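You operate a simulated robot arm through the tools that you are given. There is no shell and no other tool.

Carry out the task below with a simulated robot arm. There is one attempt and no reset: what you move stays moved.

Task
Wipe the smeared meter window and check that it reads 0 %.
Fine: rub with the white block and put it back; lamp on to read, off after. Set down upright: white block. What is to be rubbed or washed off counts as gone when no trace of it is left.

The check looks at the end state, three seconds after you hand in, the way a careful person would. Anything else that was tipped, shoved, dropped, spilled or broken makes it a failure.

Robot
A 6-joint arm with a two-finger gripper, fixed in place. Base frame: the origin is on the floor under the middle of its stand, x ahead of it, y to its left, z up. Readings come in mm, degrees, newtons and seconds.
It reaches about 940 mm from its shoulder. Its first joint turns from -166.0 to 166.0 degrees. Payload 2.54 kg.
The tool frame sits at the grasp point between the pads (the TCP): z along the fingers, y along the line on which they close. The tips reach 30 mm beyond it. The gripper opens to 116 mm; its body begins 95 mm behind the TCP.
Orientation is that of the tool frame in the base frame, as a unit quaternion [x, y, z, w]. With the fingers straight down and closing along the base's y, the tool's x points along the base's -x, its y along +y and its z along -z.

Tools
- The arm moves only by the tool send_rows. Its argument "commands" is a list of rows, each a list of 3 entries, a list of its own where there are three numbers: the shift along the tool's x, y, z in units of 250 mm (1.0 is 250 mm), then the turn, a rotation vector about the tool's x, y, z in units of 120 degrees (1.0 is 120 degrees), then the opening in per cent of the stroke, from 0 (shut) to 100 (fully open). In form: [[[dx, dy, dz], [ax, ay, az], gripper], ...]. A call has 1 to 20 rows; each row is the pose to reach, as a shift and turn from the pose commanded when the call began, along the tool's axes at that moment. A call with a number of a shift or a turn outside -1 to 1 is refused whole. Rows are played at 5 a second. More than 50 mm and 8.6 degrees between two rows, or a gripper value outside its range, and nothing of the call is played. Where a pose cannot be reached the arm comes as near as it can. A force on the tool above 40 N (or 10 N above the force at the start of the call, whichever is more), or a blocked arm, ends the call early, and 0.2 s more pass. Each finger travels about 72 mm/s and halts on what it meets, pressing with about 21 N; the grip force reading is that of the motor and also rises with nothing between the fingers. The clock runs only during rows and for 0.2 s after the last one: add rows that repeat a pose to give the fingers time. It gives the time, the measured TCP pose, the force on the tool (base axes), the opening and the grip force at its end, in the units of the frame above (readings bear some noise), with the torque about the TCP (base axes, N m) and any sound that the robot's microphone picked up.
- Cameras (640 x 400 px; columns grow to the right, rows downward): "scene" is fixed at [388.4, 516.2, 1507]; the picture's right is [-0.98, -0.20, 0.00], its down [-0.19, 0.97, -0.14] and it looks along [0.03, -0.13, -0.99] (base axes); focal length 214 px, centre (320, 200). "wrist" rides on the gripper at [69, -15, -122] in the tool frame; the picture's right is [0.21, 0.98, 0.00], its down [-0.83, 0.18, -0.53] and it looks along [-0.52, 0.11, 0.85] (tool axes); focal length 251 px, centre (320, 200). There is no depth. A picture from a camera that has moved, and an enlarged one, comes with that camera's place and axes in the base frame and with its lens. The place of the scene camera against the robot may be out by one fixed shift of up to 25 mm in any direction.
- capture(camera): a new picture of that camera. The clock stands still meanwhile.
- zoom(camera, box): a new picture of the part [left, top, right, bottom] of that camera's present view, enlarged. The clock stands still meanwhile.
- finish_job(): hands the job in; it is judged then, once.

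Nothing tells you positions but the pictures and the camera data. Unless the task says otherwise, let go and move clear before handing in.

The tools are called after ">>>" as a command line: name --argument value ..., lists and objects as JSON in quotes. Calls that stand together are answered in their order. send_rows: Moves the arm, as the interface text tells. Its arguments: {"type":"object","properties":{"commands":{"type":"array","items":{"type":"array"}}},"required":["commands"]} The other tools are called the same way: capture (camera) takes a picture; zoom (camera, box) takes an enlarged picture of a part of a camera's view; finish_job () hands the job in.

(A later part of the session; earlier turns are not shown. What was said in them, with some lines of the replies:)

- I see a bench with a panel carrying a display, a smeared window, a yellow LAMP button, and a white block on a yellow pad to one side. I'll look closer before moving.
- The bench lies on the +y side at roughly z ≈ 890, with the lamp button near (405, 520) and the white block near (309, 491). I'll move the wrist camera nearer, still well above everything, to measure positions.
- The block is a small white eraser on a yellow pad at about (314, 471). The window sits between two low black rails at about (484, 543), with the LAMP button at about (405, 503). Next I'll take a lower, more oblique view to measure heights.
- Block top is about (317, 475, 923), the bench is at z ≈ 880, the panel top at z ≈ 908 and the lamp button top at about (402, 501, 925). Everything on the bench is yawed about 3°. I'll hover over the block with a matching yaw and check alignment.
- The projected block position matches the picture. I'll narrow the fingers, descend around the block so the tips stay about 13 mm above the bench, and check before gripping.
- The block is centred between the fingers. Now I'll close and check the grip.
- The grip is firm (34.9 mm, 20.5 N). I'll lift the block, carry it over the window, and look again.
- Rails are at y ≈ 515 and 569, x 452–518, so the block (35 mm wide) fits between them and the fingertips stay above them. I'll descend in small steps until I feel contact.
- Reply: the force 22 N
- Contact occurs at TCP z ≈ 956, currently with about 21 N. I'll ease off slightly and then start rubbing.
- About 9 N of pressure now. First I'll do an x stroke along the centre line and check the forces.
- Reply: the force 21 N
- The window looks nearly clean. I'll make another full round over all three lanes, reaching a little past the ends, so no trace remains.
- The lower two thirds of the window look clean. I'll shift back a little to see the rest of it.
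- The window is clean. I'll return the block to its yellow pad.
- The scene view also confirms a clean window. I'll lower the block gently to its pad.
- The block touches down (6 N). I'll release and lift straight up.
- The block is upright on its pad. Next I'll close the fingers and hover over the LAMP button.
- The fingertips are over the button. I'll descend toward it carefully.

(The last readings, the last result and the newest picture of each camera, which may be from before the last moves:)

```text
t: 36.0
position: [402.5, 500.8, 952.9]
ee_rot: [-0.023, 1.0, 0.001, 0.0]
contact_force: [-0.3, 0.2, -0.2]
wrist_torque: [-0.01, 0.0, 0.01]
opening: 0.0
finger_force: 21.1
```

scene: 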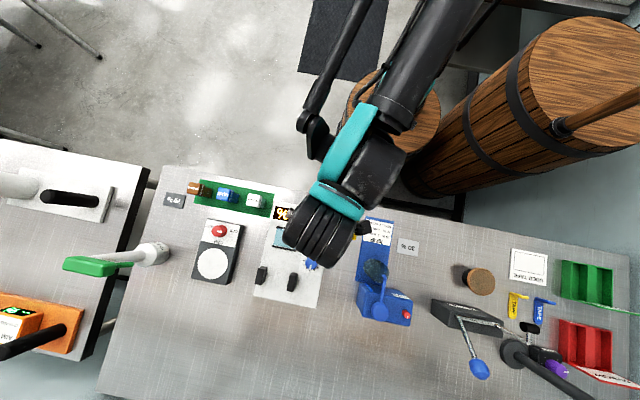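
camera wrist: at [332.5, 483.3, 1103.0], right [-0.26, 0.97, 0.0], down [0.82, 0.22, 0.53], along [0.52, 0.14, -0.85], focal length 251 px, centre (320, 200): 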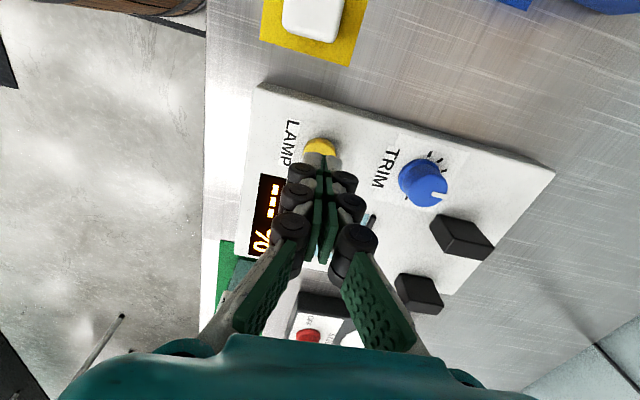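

>>> send_rows --commands '[[[0, 0, 0.006], [0, 0, 0], 0], [[0, 0, 0.006], [0, 0, 0], 0]]'

```text
t: 36.6
position: [402.5, 500.2, 951.1]
ee_rot: [-0.024, 1.0, 0.001, 0.0]
contact_force: [0.9, 0.0, 0.7]
wrist_torque: [0.0, -0.02, 0.0]
opening: 6.1
finger_force: 29.1
```

>>> capture --camera "wrist"

>>> zoom --camera "wrist" --box '[220, 100, 400, 260]'

>>> zoom --camera "scene" --box '[250, 180, 380, 280]'

```text
taken
camera wrist: at [334.0, 482.5, 1073.6], right [-0.26, 0.97, 0.0], down [0.82, 0.22, 0.53], along [0.52, 0.14, -0.85], focal length 251 px, centre (320, 200)
```

wrist: 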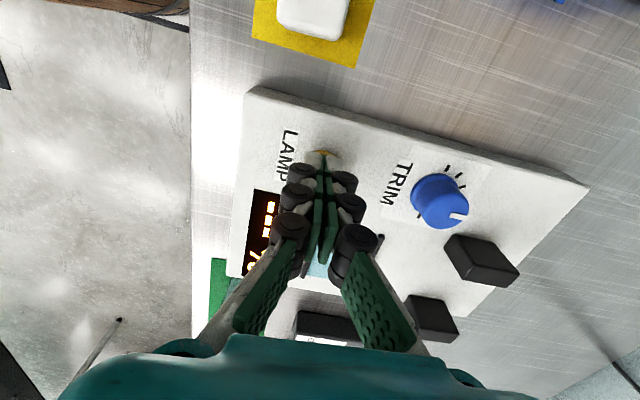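

```text
2.50 times, centred on (310, 180) of wrist
camera zoom: at [334.0, 482.5, 1073.6], right [-0.26, 0.97, 0.0], down [0.82, 0.22, 0.53], along [0.52, 0.14, -0.85], focal length 629 px, centre (345, 250)
```

zoom: 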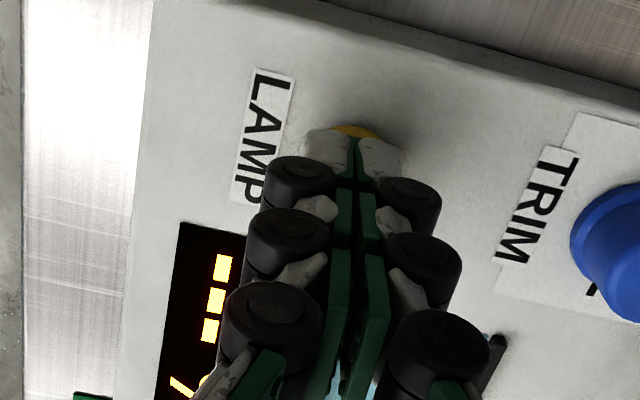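

```text
4.00 times, centred on (315, 230) of scene
camera zoom: at [388.4, 516.2, 1507.0], right [-0.98, -0.2, 0.0], down [-0.19, 0.97, -0.14], along [0.03, -0.13, -0.99], focal length 858 px, centre (340, 80)
```

zoom: 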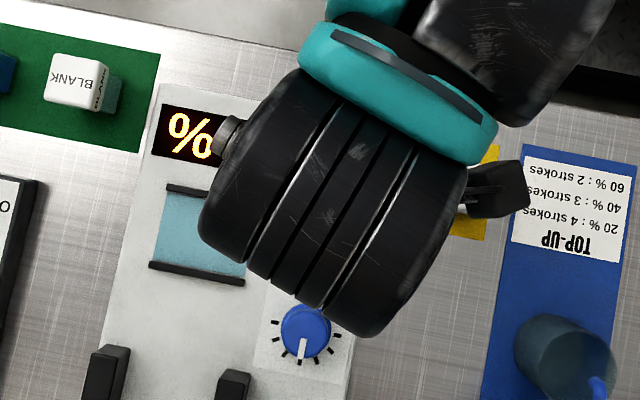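

>>> send_rows --commands '[[[0, 0, 0], [0, 0, 0], 0]]'

>>> zoom --camera "wrist" --box '[290, 130, 350, 170]'

```text
t: 37.0
position: [402.1, 501.7, 950.6]
ee_rot: [-0.024, 1.0, 0.001, 0.0]
contact_force: [-0.1, 1.0, -0.4]
wrist_torque: [-0.03, 0.01, 0.01]
opening: 5.9
finger_force: 28.2
```

```text
10.00 times, centred on (320, 150) of wrist
camera zoom: at [334.0, 482.5, 1073.6], right [-0.26, 0.97, 0.0], down [0.82, 0.22, 0.53], along [0.52, 0.14, -0.85], focal length 2514 px, centre (320, 700)
```

zoom: 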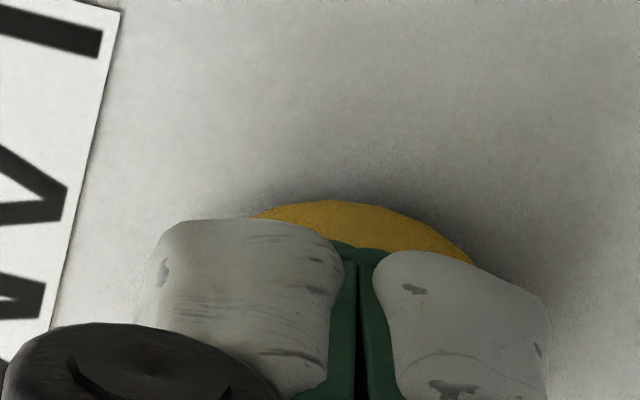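

>>> send_rows --commands '[[[0, 0, -0.012], [0, 0, 0], 0], [[0, 0, -0.024], [0, 0, 0], 0], [[0, 0, -0.024], [0, 0, 0], 0]]'

>>> zoom --camera "wrist" --box '[220, 100, 400, 260]'

```text
t: 37.8
position: [402.1, 501.1, 956.9]
ee_rot: [-0.023, 1.0, 0.001, -0.001]
contact_force: [0.3, -0.2, 0.1]
wrist_torque: [0.0, -0.01, -0.02]
opening: 0.1
finger_force: 28.3
```

```text
2.50 times, centred on (310, 180) of wrist
camera zoom: at [333.5, 482.4, 1079.2], right [-0.26, 0.97, 0.0], down [0.82, 0.22, 0.53], along [0.52, 0.14, -0.85], focal length 629 px, centre (345, 250)
```

zoom: 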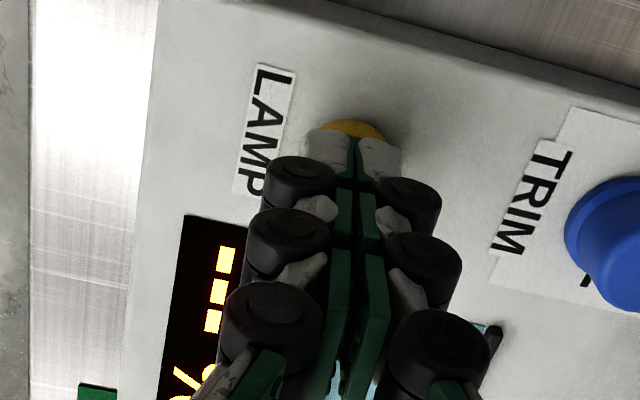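

The closed tips get wedged apart on the button. I'll back off and press with a single fingertip instead, the other finger hanging clear over the flat panel.

>>> send_rows --commands '[[[0, 0, -0.06], [0, 0, 0], 0], [[0, 0, -0.06], [0, 0, 0], 10], [[0, -0.03, -0.06], [0, 0, 0], 21], [[0, -0.076, -0.06], [0, 0, 0], 21], [[0, -0.076, -0.06], [0, 0, 0], 21], [[0, -0.076, -0.06], [0, 0, 0], 21]]'

>>> capture --camera "wrist"

>>> zoom --camera "wrist" --box '[240, 100, 400, 220]'

```text
t: 39.2
position: [403.3, 482.7, 970.4]
ee_rot: [-0.024, 1.0, 0.002, 0.0]
contact_force: [0.3, -1.2, 0.4]
wrist_torque: [-0.02, 0.0, 0.02]
opening: 24.3
finger_force: 0.1
```

```text
taken
camera wrist: at [335.1, 463.8, 1093.7], right [-0.26, 0.97, 0.0], down [0.82, 0.22, 0.53], along [0.52, 0.14, -0.85], focal length 251 px, centre (320, 200)
```

wrist: 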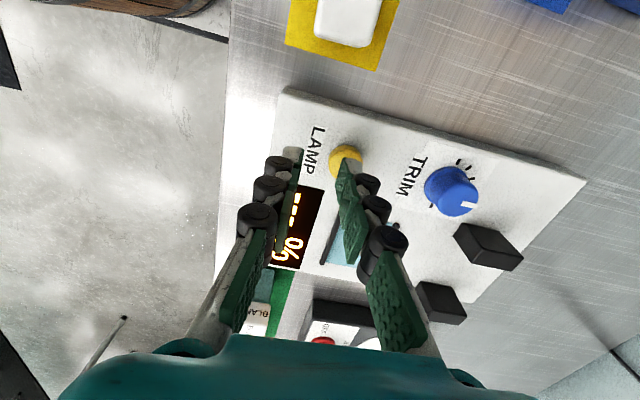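

```text
3.33 times, centred on (320, 160) of wrist
camera zoom: at [335.1, 463.8, 1093.7], right [-0.26, 0.97, 0.0], down [0.82, 0.22, 0.53], along [0.52, 0.14, -0.85], focal length 838 px, centre (320, 333)
```

zoom: 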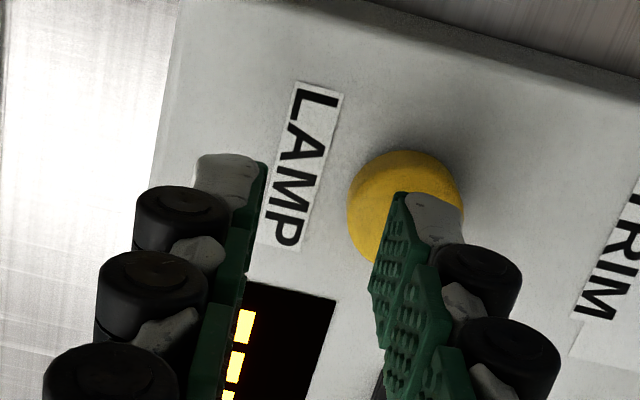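

>>> send_rows --commands '[[[0, -0.012, 0.02], [0, 0, 0], 21], [[0, -0.012, 0.05], [0, 0, 0], 21], [[0, -0.012, 0.06], [0, 0, 0], 21], [[0, -0.012, 0.06], [0, 0, 0], 21]]'

>>> send_rows --commands '[[[0, 0, 0.006], [0, 0, 0], 21], [[0, 0, 0.012], [0, 0, 0], 21], [[0, 0, 0.012], [0, 0, 0], 21]]'

>>> send_rows --commands '[[[0, 0, 0.006], [0, 0, 0], 21], [[0, 0, 0.006], [0, 0, 0], 21]]'

```text
t: 40.2
position: [402.3, 479.6, 957.3]
ee_rot: [-0.024, 1.0, 0.002, 0.0]
contact_force: [0.0, 0.1, 0.2]
wrist_torque: [0.0, 0.0, 0.03]
opening: 24.3
finger_force: 0.1
```

```text
t: 41.0
position: [404.2, 478.9, 953.8]
ee_rot: [-0.023, 1.0, 0.002, 0.0]
contact_force: [-0.4, -1.1, 0.3]
wrist_torque: [0.0, 0.0, -0.02]
opening: 24.2
finger_force: 0.0
```

```text
t: 41.6
position: [402.8, 479.5, 952.1]
ee_rot: [-0.024, 1.0, 0.001, 0.0]
contact_force: [-0.2, 1.6, 1.2]
wrist_torque: [-0.02, -0.03, -0.04]
opening: 24.6
finger_force: 0.3
```

>>> send_rows --commands '[[[0, 0, 0.004], [0, 0, 0], 21], [[0, 0, 0.004], [0, 0, 0], 21]]'

>>> zoom --camera "wrist" --box '[240, 100, 400, 220]'

```text
t: 42.2
position: [401.3, 479.5, 950.9]
ee_rot: [-0.024, 1.0, 0.0, 0.0]
contact_force: [-0.8, -0.3, 2.4]
wrist_torque: [0.04, -0.02, -0.01]
opening: 24.2
finger_force: 0.1
heard: click
```

```text
3.33 times, centred on (320, 160) of wrist
camera zoom: at [334.3, 460.9, 1073.9], right [-0.26, 0.97, 0.0], down [0.82, 0.22, 0.53], along [0.52, 0.14, -0.85], focal length 838 px, centre (320, 333)
```

zoom: 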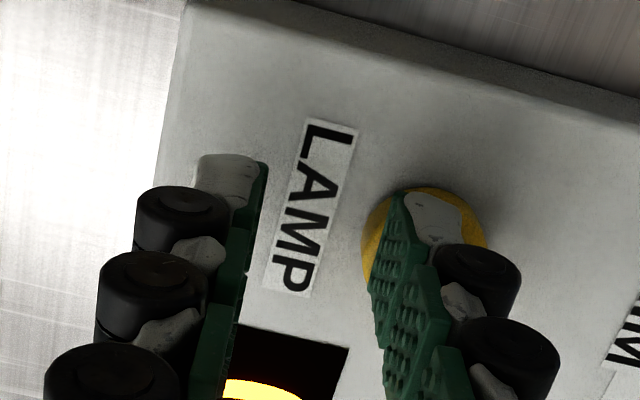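

A click was heard and the display has changed. I'll lift off and read it.

>>> send_rows --commands '[[[0, 0, -0.06], [0, 0, 0], 21], [[0, 0, -0.16], [0, 0, 0], 21], [[0, 0, -0.28], [0, 0, 0], 21], [[0.14, 0, -0.36], [0, 0, 0], 21], [[0.24, 0, -0.36], [0, 0, 0], 21], [[0.24, 0, -0.36], [0, 0, 0], 21]]'

>>> capture --camera "wrist"

>>> zoom --camera "scene" --box '[240, 190, 360, 270]'

```text
t: 43.6
position: [344.4, 477.0, 1040.8]
ee_rot: [-0.024, 1.0, 0.001, 0.001]
contact_force: [-0.2, 0.2, 0.8]
wrist_torque: [0.02, 0.01, -0.01]
opening: 24.2
finger_force: 0.0
```

```text
taken
camera wrist: at [276.1, 457.9, 1164.2], right [-0.26, 0.97, 0.0], down [0.82, 0.22, 0.53], along [0.52, 0.14, -0.85], focal length 251 px, centre (320, 200)
```

wrist: 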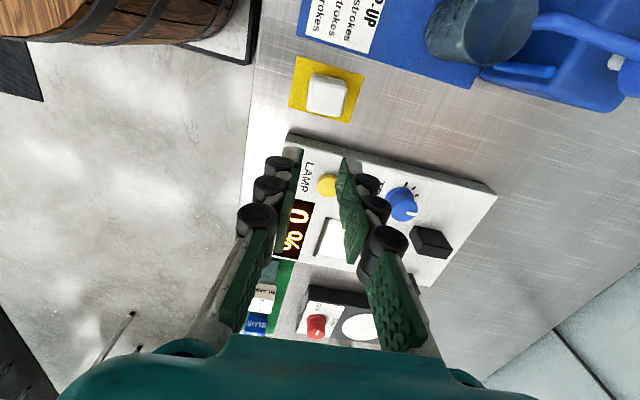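

```text
5.00 times, centred on (300, 230) of scene
camera zoom: at [388.4, 516.2, 1507.0], right [-0.98, -0.2, 0.0], down [-0.19, 0.97, -0.14], along [0.03, -0.13, -0.99], focal length 1072 px, centre (420, 50)
```

zoom: 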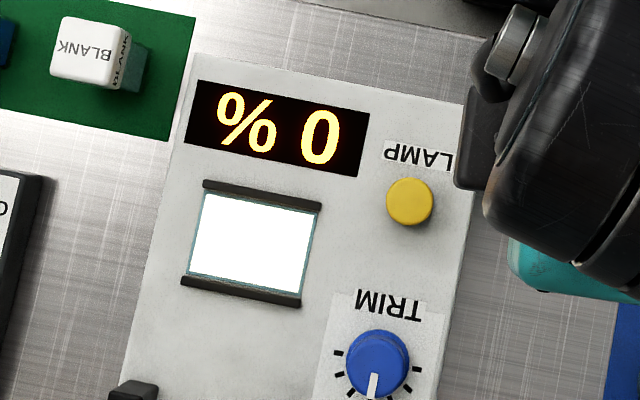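

The display reads 0 %. I'll check the lit window for any leftover trace before turning the lamp off.

>>> zoom --camera "scene" --box '[268, 218, 308, 256]'

>>> zoom --camera "wrist" --box '[270, 190, 370, 270]'

>>> zoom --camera "wrist" --box '[260, 40, 400, 140]'

```text
10.53 times, centred on (288, 237) of scene
camera zoom: at [388.4, 516.2, 1507.0], right [-0.98, -0.2, 0.0], down [-0.19, 0.97, -0.14], along [0.03, -0.13, -0.99], focal length 2258 px, centre (657, -190)
```

zoom: 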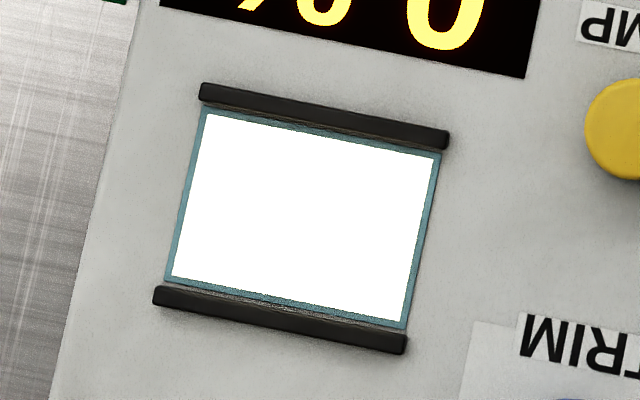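

```text
5.00 times, centred on (320, 230) of wrist
camera zoom: at [276.1, 457.9, 1164.2], right [-0.26, 0.97, 0.0], down [0.82, 0.22, 0.53], along [0.52, 0.14, -0.85], focal length 1257 px, centre (320, 50)
```

zoom: 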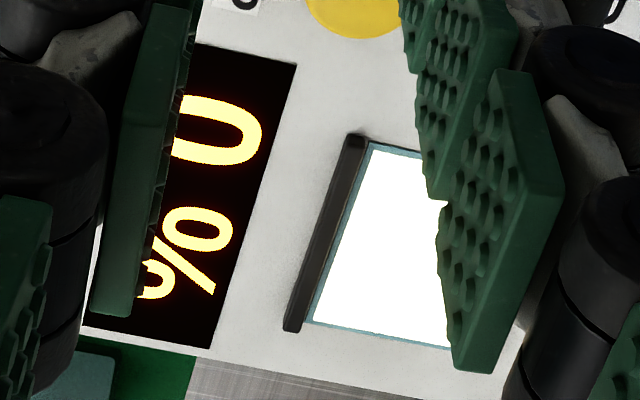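

```text
4.00 times, centred on (330, 90) of wrist
camera zoom: at [276.1, 457.9, 1164.2], right [-0.26, 0.97, 0.0], down [0.82, 0.22, 0.53], along [0.52, 0.14, -0.85], focal length 1006 px, centre (280, 640)
```

zoom: 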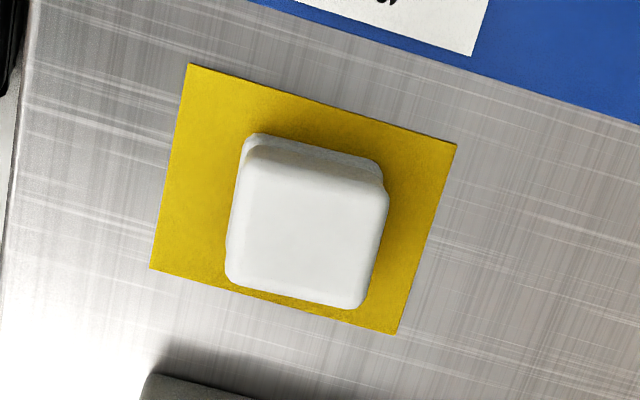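

The reading is 0 % and the lit window shows no trace. Now I'll press the lamp off the same way.

>>> send_rows --commands '[[[-0.14, 0, 0], [0, 0, 0], 21], [[-0.24, 0, 0.06], [0, 0, 0], 21], [[-0.24, 0, 0.18], [0, 0, 0], 21], [[-0.24, 0, 0.28], [0, 0, 0], 21], [[-0.24, 0, 0.335], [0, 0, 0], 21], [[-0.24, 0, 0.335], [0, 0, 0], 21]]'

>>> send_rows --commands '[[[0, 0, 0.007], [0, 0, 0], 21], [[0, 0, 0.014], [0, 0, 0], 21], [[0, 0, 0.021], [0, 0, 0], 21], [[0, 0, 0.025], [0, 0, 0], 21], [[0, 0, 0.025], [0, 0, 0], 21]]'

```text
t: 45.0
position: [403.0, 480.9, 957.0]
ee_rot: [-0.024, 1.0, 0.001, 0.0]
contact_force: [0.0, -0.4, 0.5]
wrist_torque: [0.01, 0.02, 0.02]
opening: 24.5
finger_force: 0.0
```

```text
t: 46.2
position: [401.8, 480.3, 951.5]
ee_rot: [-0.024, 1.0, 0.001, 0.0]
contact_force: [-0.2, 1.4, 1.9]
wrist_torque: [0.06, 0.0, 0.01]
opening: 24.8
finger_force: 1.0
heard: click
```

A second click. I'll lift clear to a parked position away from the bench and confirm that the lamp is off.

>>> send_rows --commands '[[[0, 0, -0.06], [0, 0, 0], 21], [[0, 0, -0.18], [0, 0, 0], 21], [[0, 0, -0.34], [0, 0, 0], 21], [[0, 0, -0.5], [0, 0, 0], 21], [[0, -0.1, -0.62], [0, 0, 0], 21], [[0, -0.25, -0.7], [0, 0, 0], 21], [[0, -0.4, -0.78], [0, 0, 0], 21], [[0, -0.56, -0.8], [0, 0, 0], 21], [[0, -0.7, -0.8], [0, 0, 0], 21], [[0, -0.7, -0.8], [0, 0, 0], 21]]'

>>> capture --camera "scene"

>>> zoom --camera "scene" --box '[240, 190, 400, 300]'

>>> zoom --camera "scene" --box '[262, 215, 322, 255]'

```text
t: 48.4
position: [411.9, 303.5, 1151.9]
ee_rot: [-0.023, 1.0, 0.001, 0.0]
contact_force: [0.3, 0.5, 0.5]
wrist_torque: [0.0, -0.02, -0.01]
opening: 24.3
finger_force: 0.0
```

```text
taken
```

scene: 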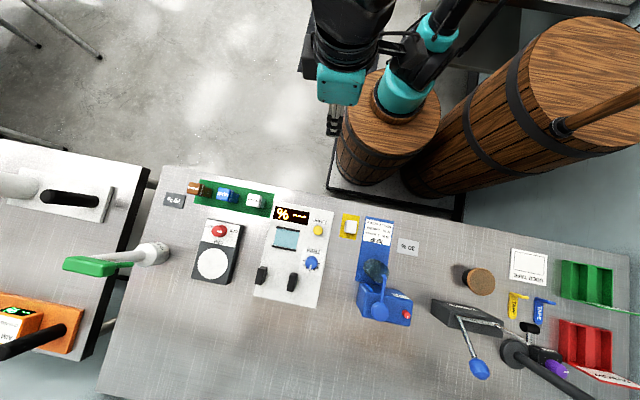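

```text
3.64 times, centred on (320, 245) of scene
camera zoom: at [388.4, 516.2, 1507.0], right [-0.98, -0.2, 0.0], down [-0.19, 0.97, -0.14], along [0.03, -0.13, -0.99], focal length 780 px, centre (320, 36)
```

zoom: 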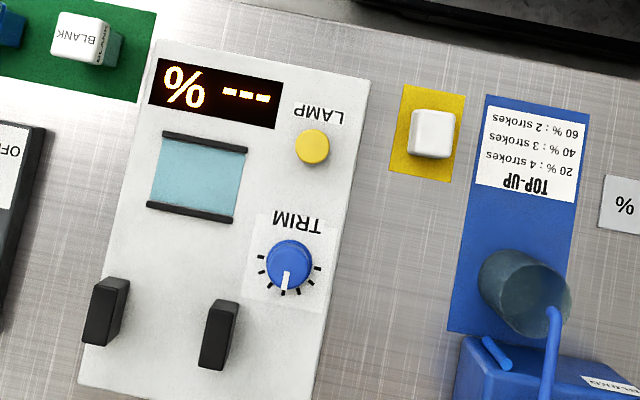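

```text
10.00 times, centred on (292, 235) of scene
camera zoom: at [388.4, 516.2, 1507.0], right [-0.98, -0.2, 0.0], down [-0.19, 0.97, -0.14], along [0.03, -0.13, -0.99], focal length 2145 px, centre (600, -150)
```

zoom: 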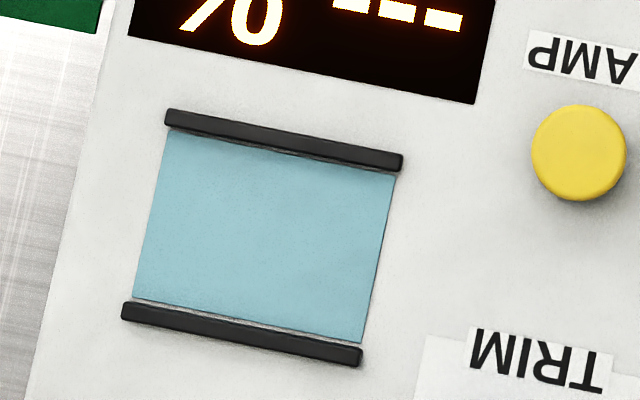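

The window is spotless, it read 0 % with the lamp on, and the lamp is off again. The white block stands upright on its pad, everything else is where it was, and the arm is clear, so I'm handing in.

>>> finish_job

```text
The job is handed in.
```

The meter window is wiped clean, and with the lamp on it read 0 %. In the final pictures there is no trace of the smear.

I put the white block back upright on its yellow pad and switched the lamp off again; the display is back to "---". Nothing else on the bench looks moved, and the arm is clear of it with nothing in the gripper.

My first try at the LAMP button, with both fingertips closed, pushed the fingers apart without switching the lamp. I then pressed with one fingertip, once for on and once for off, and heard a click each time.
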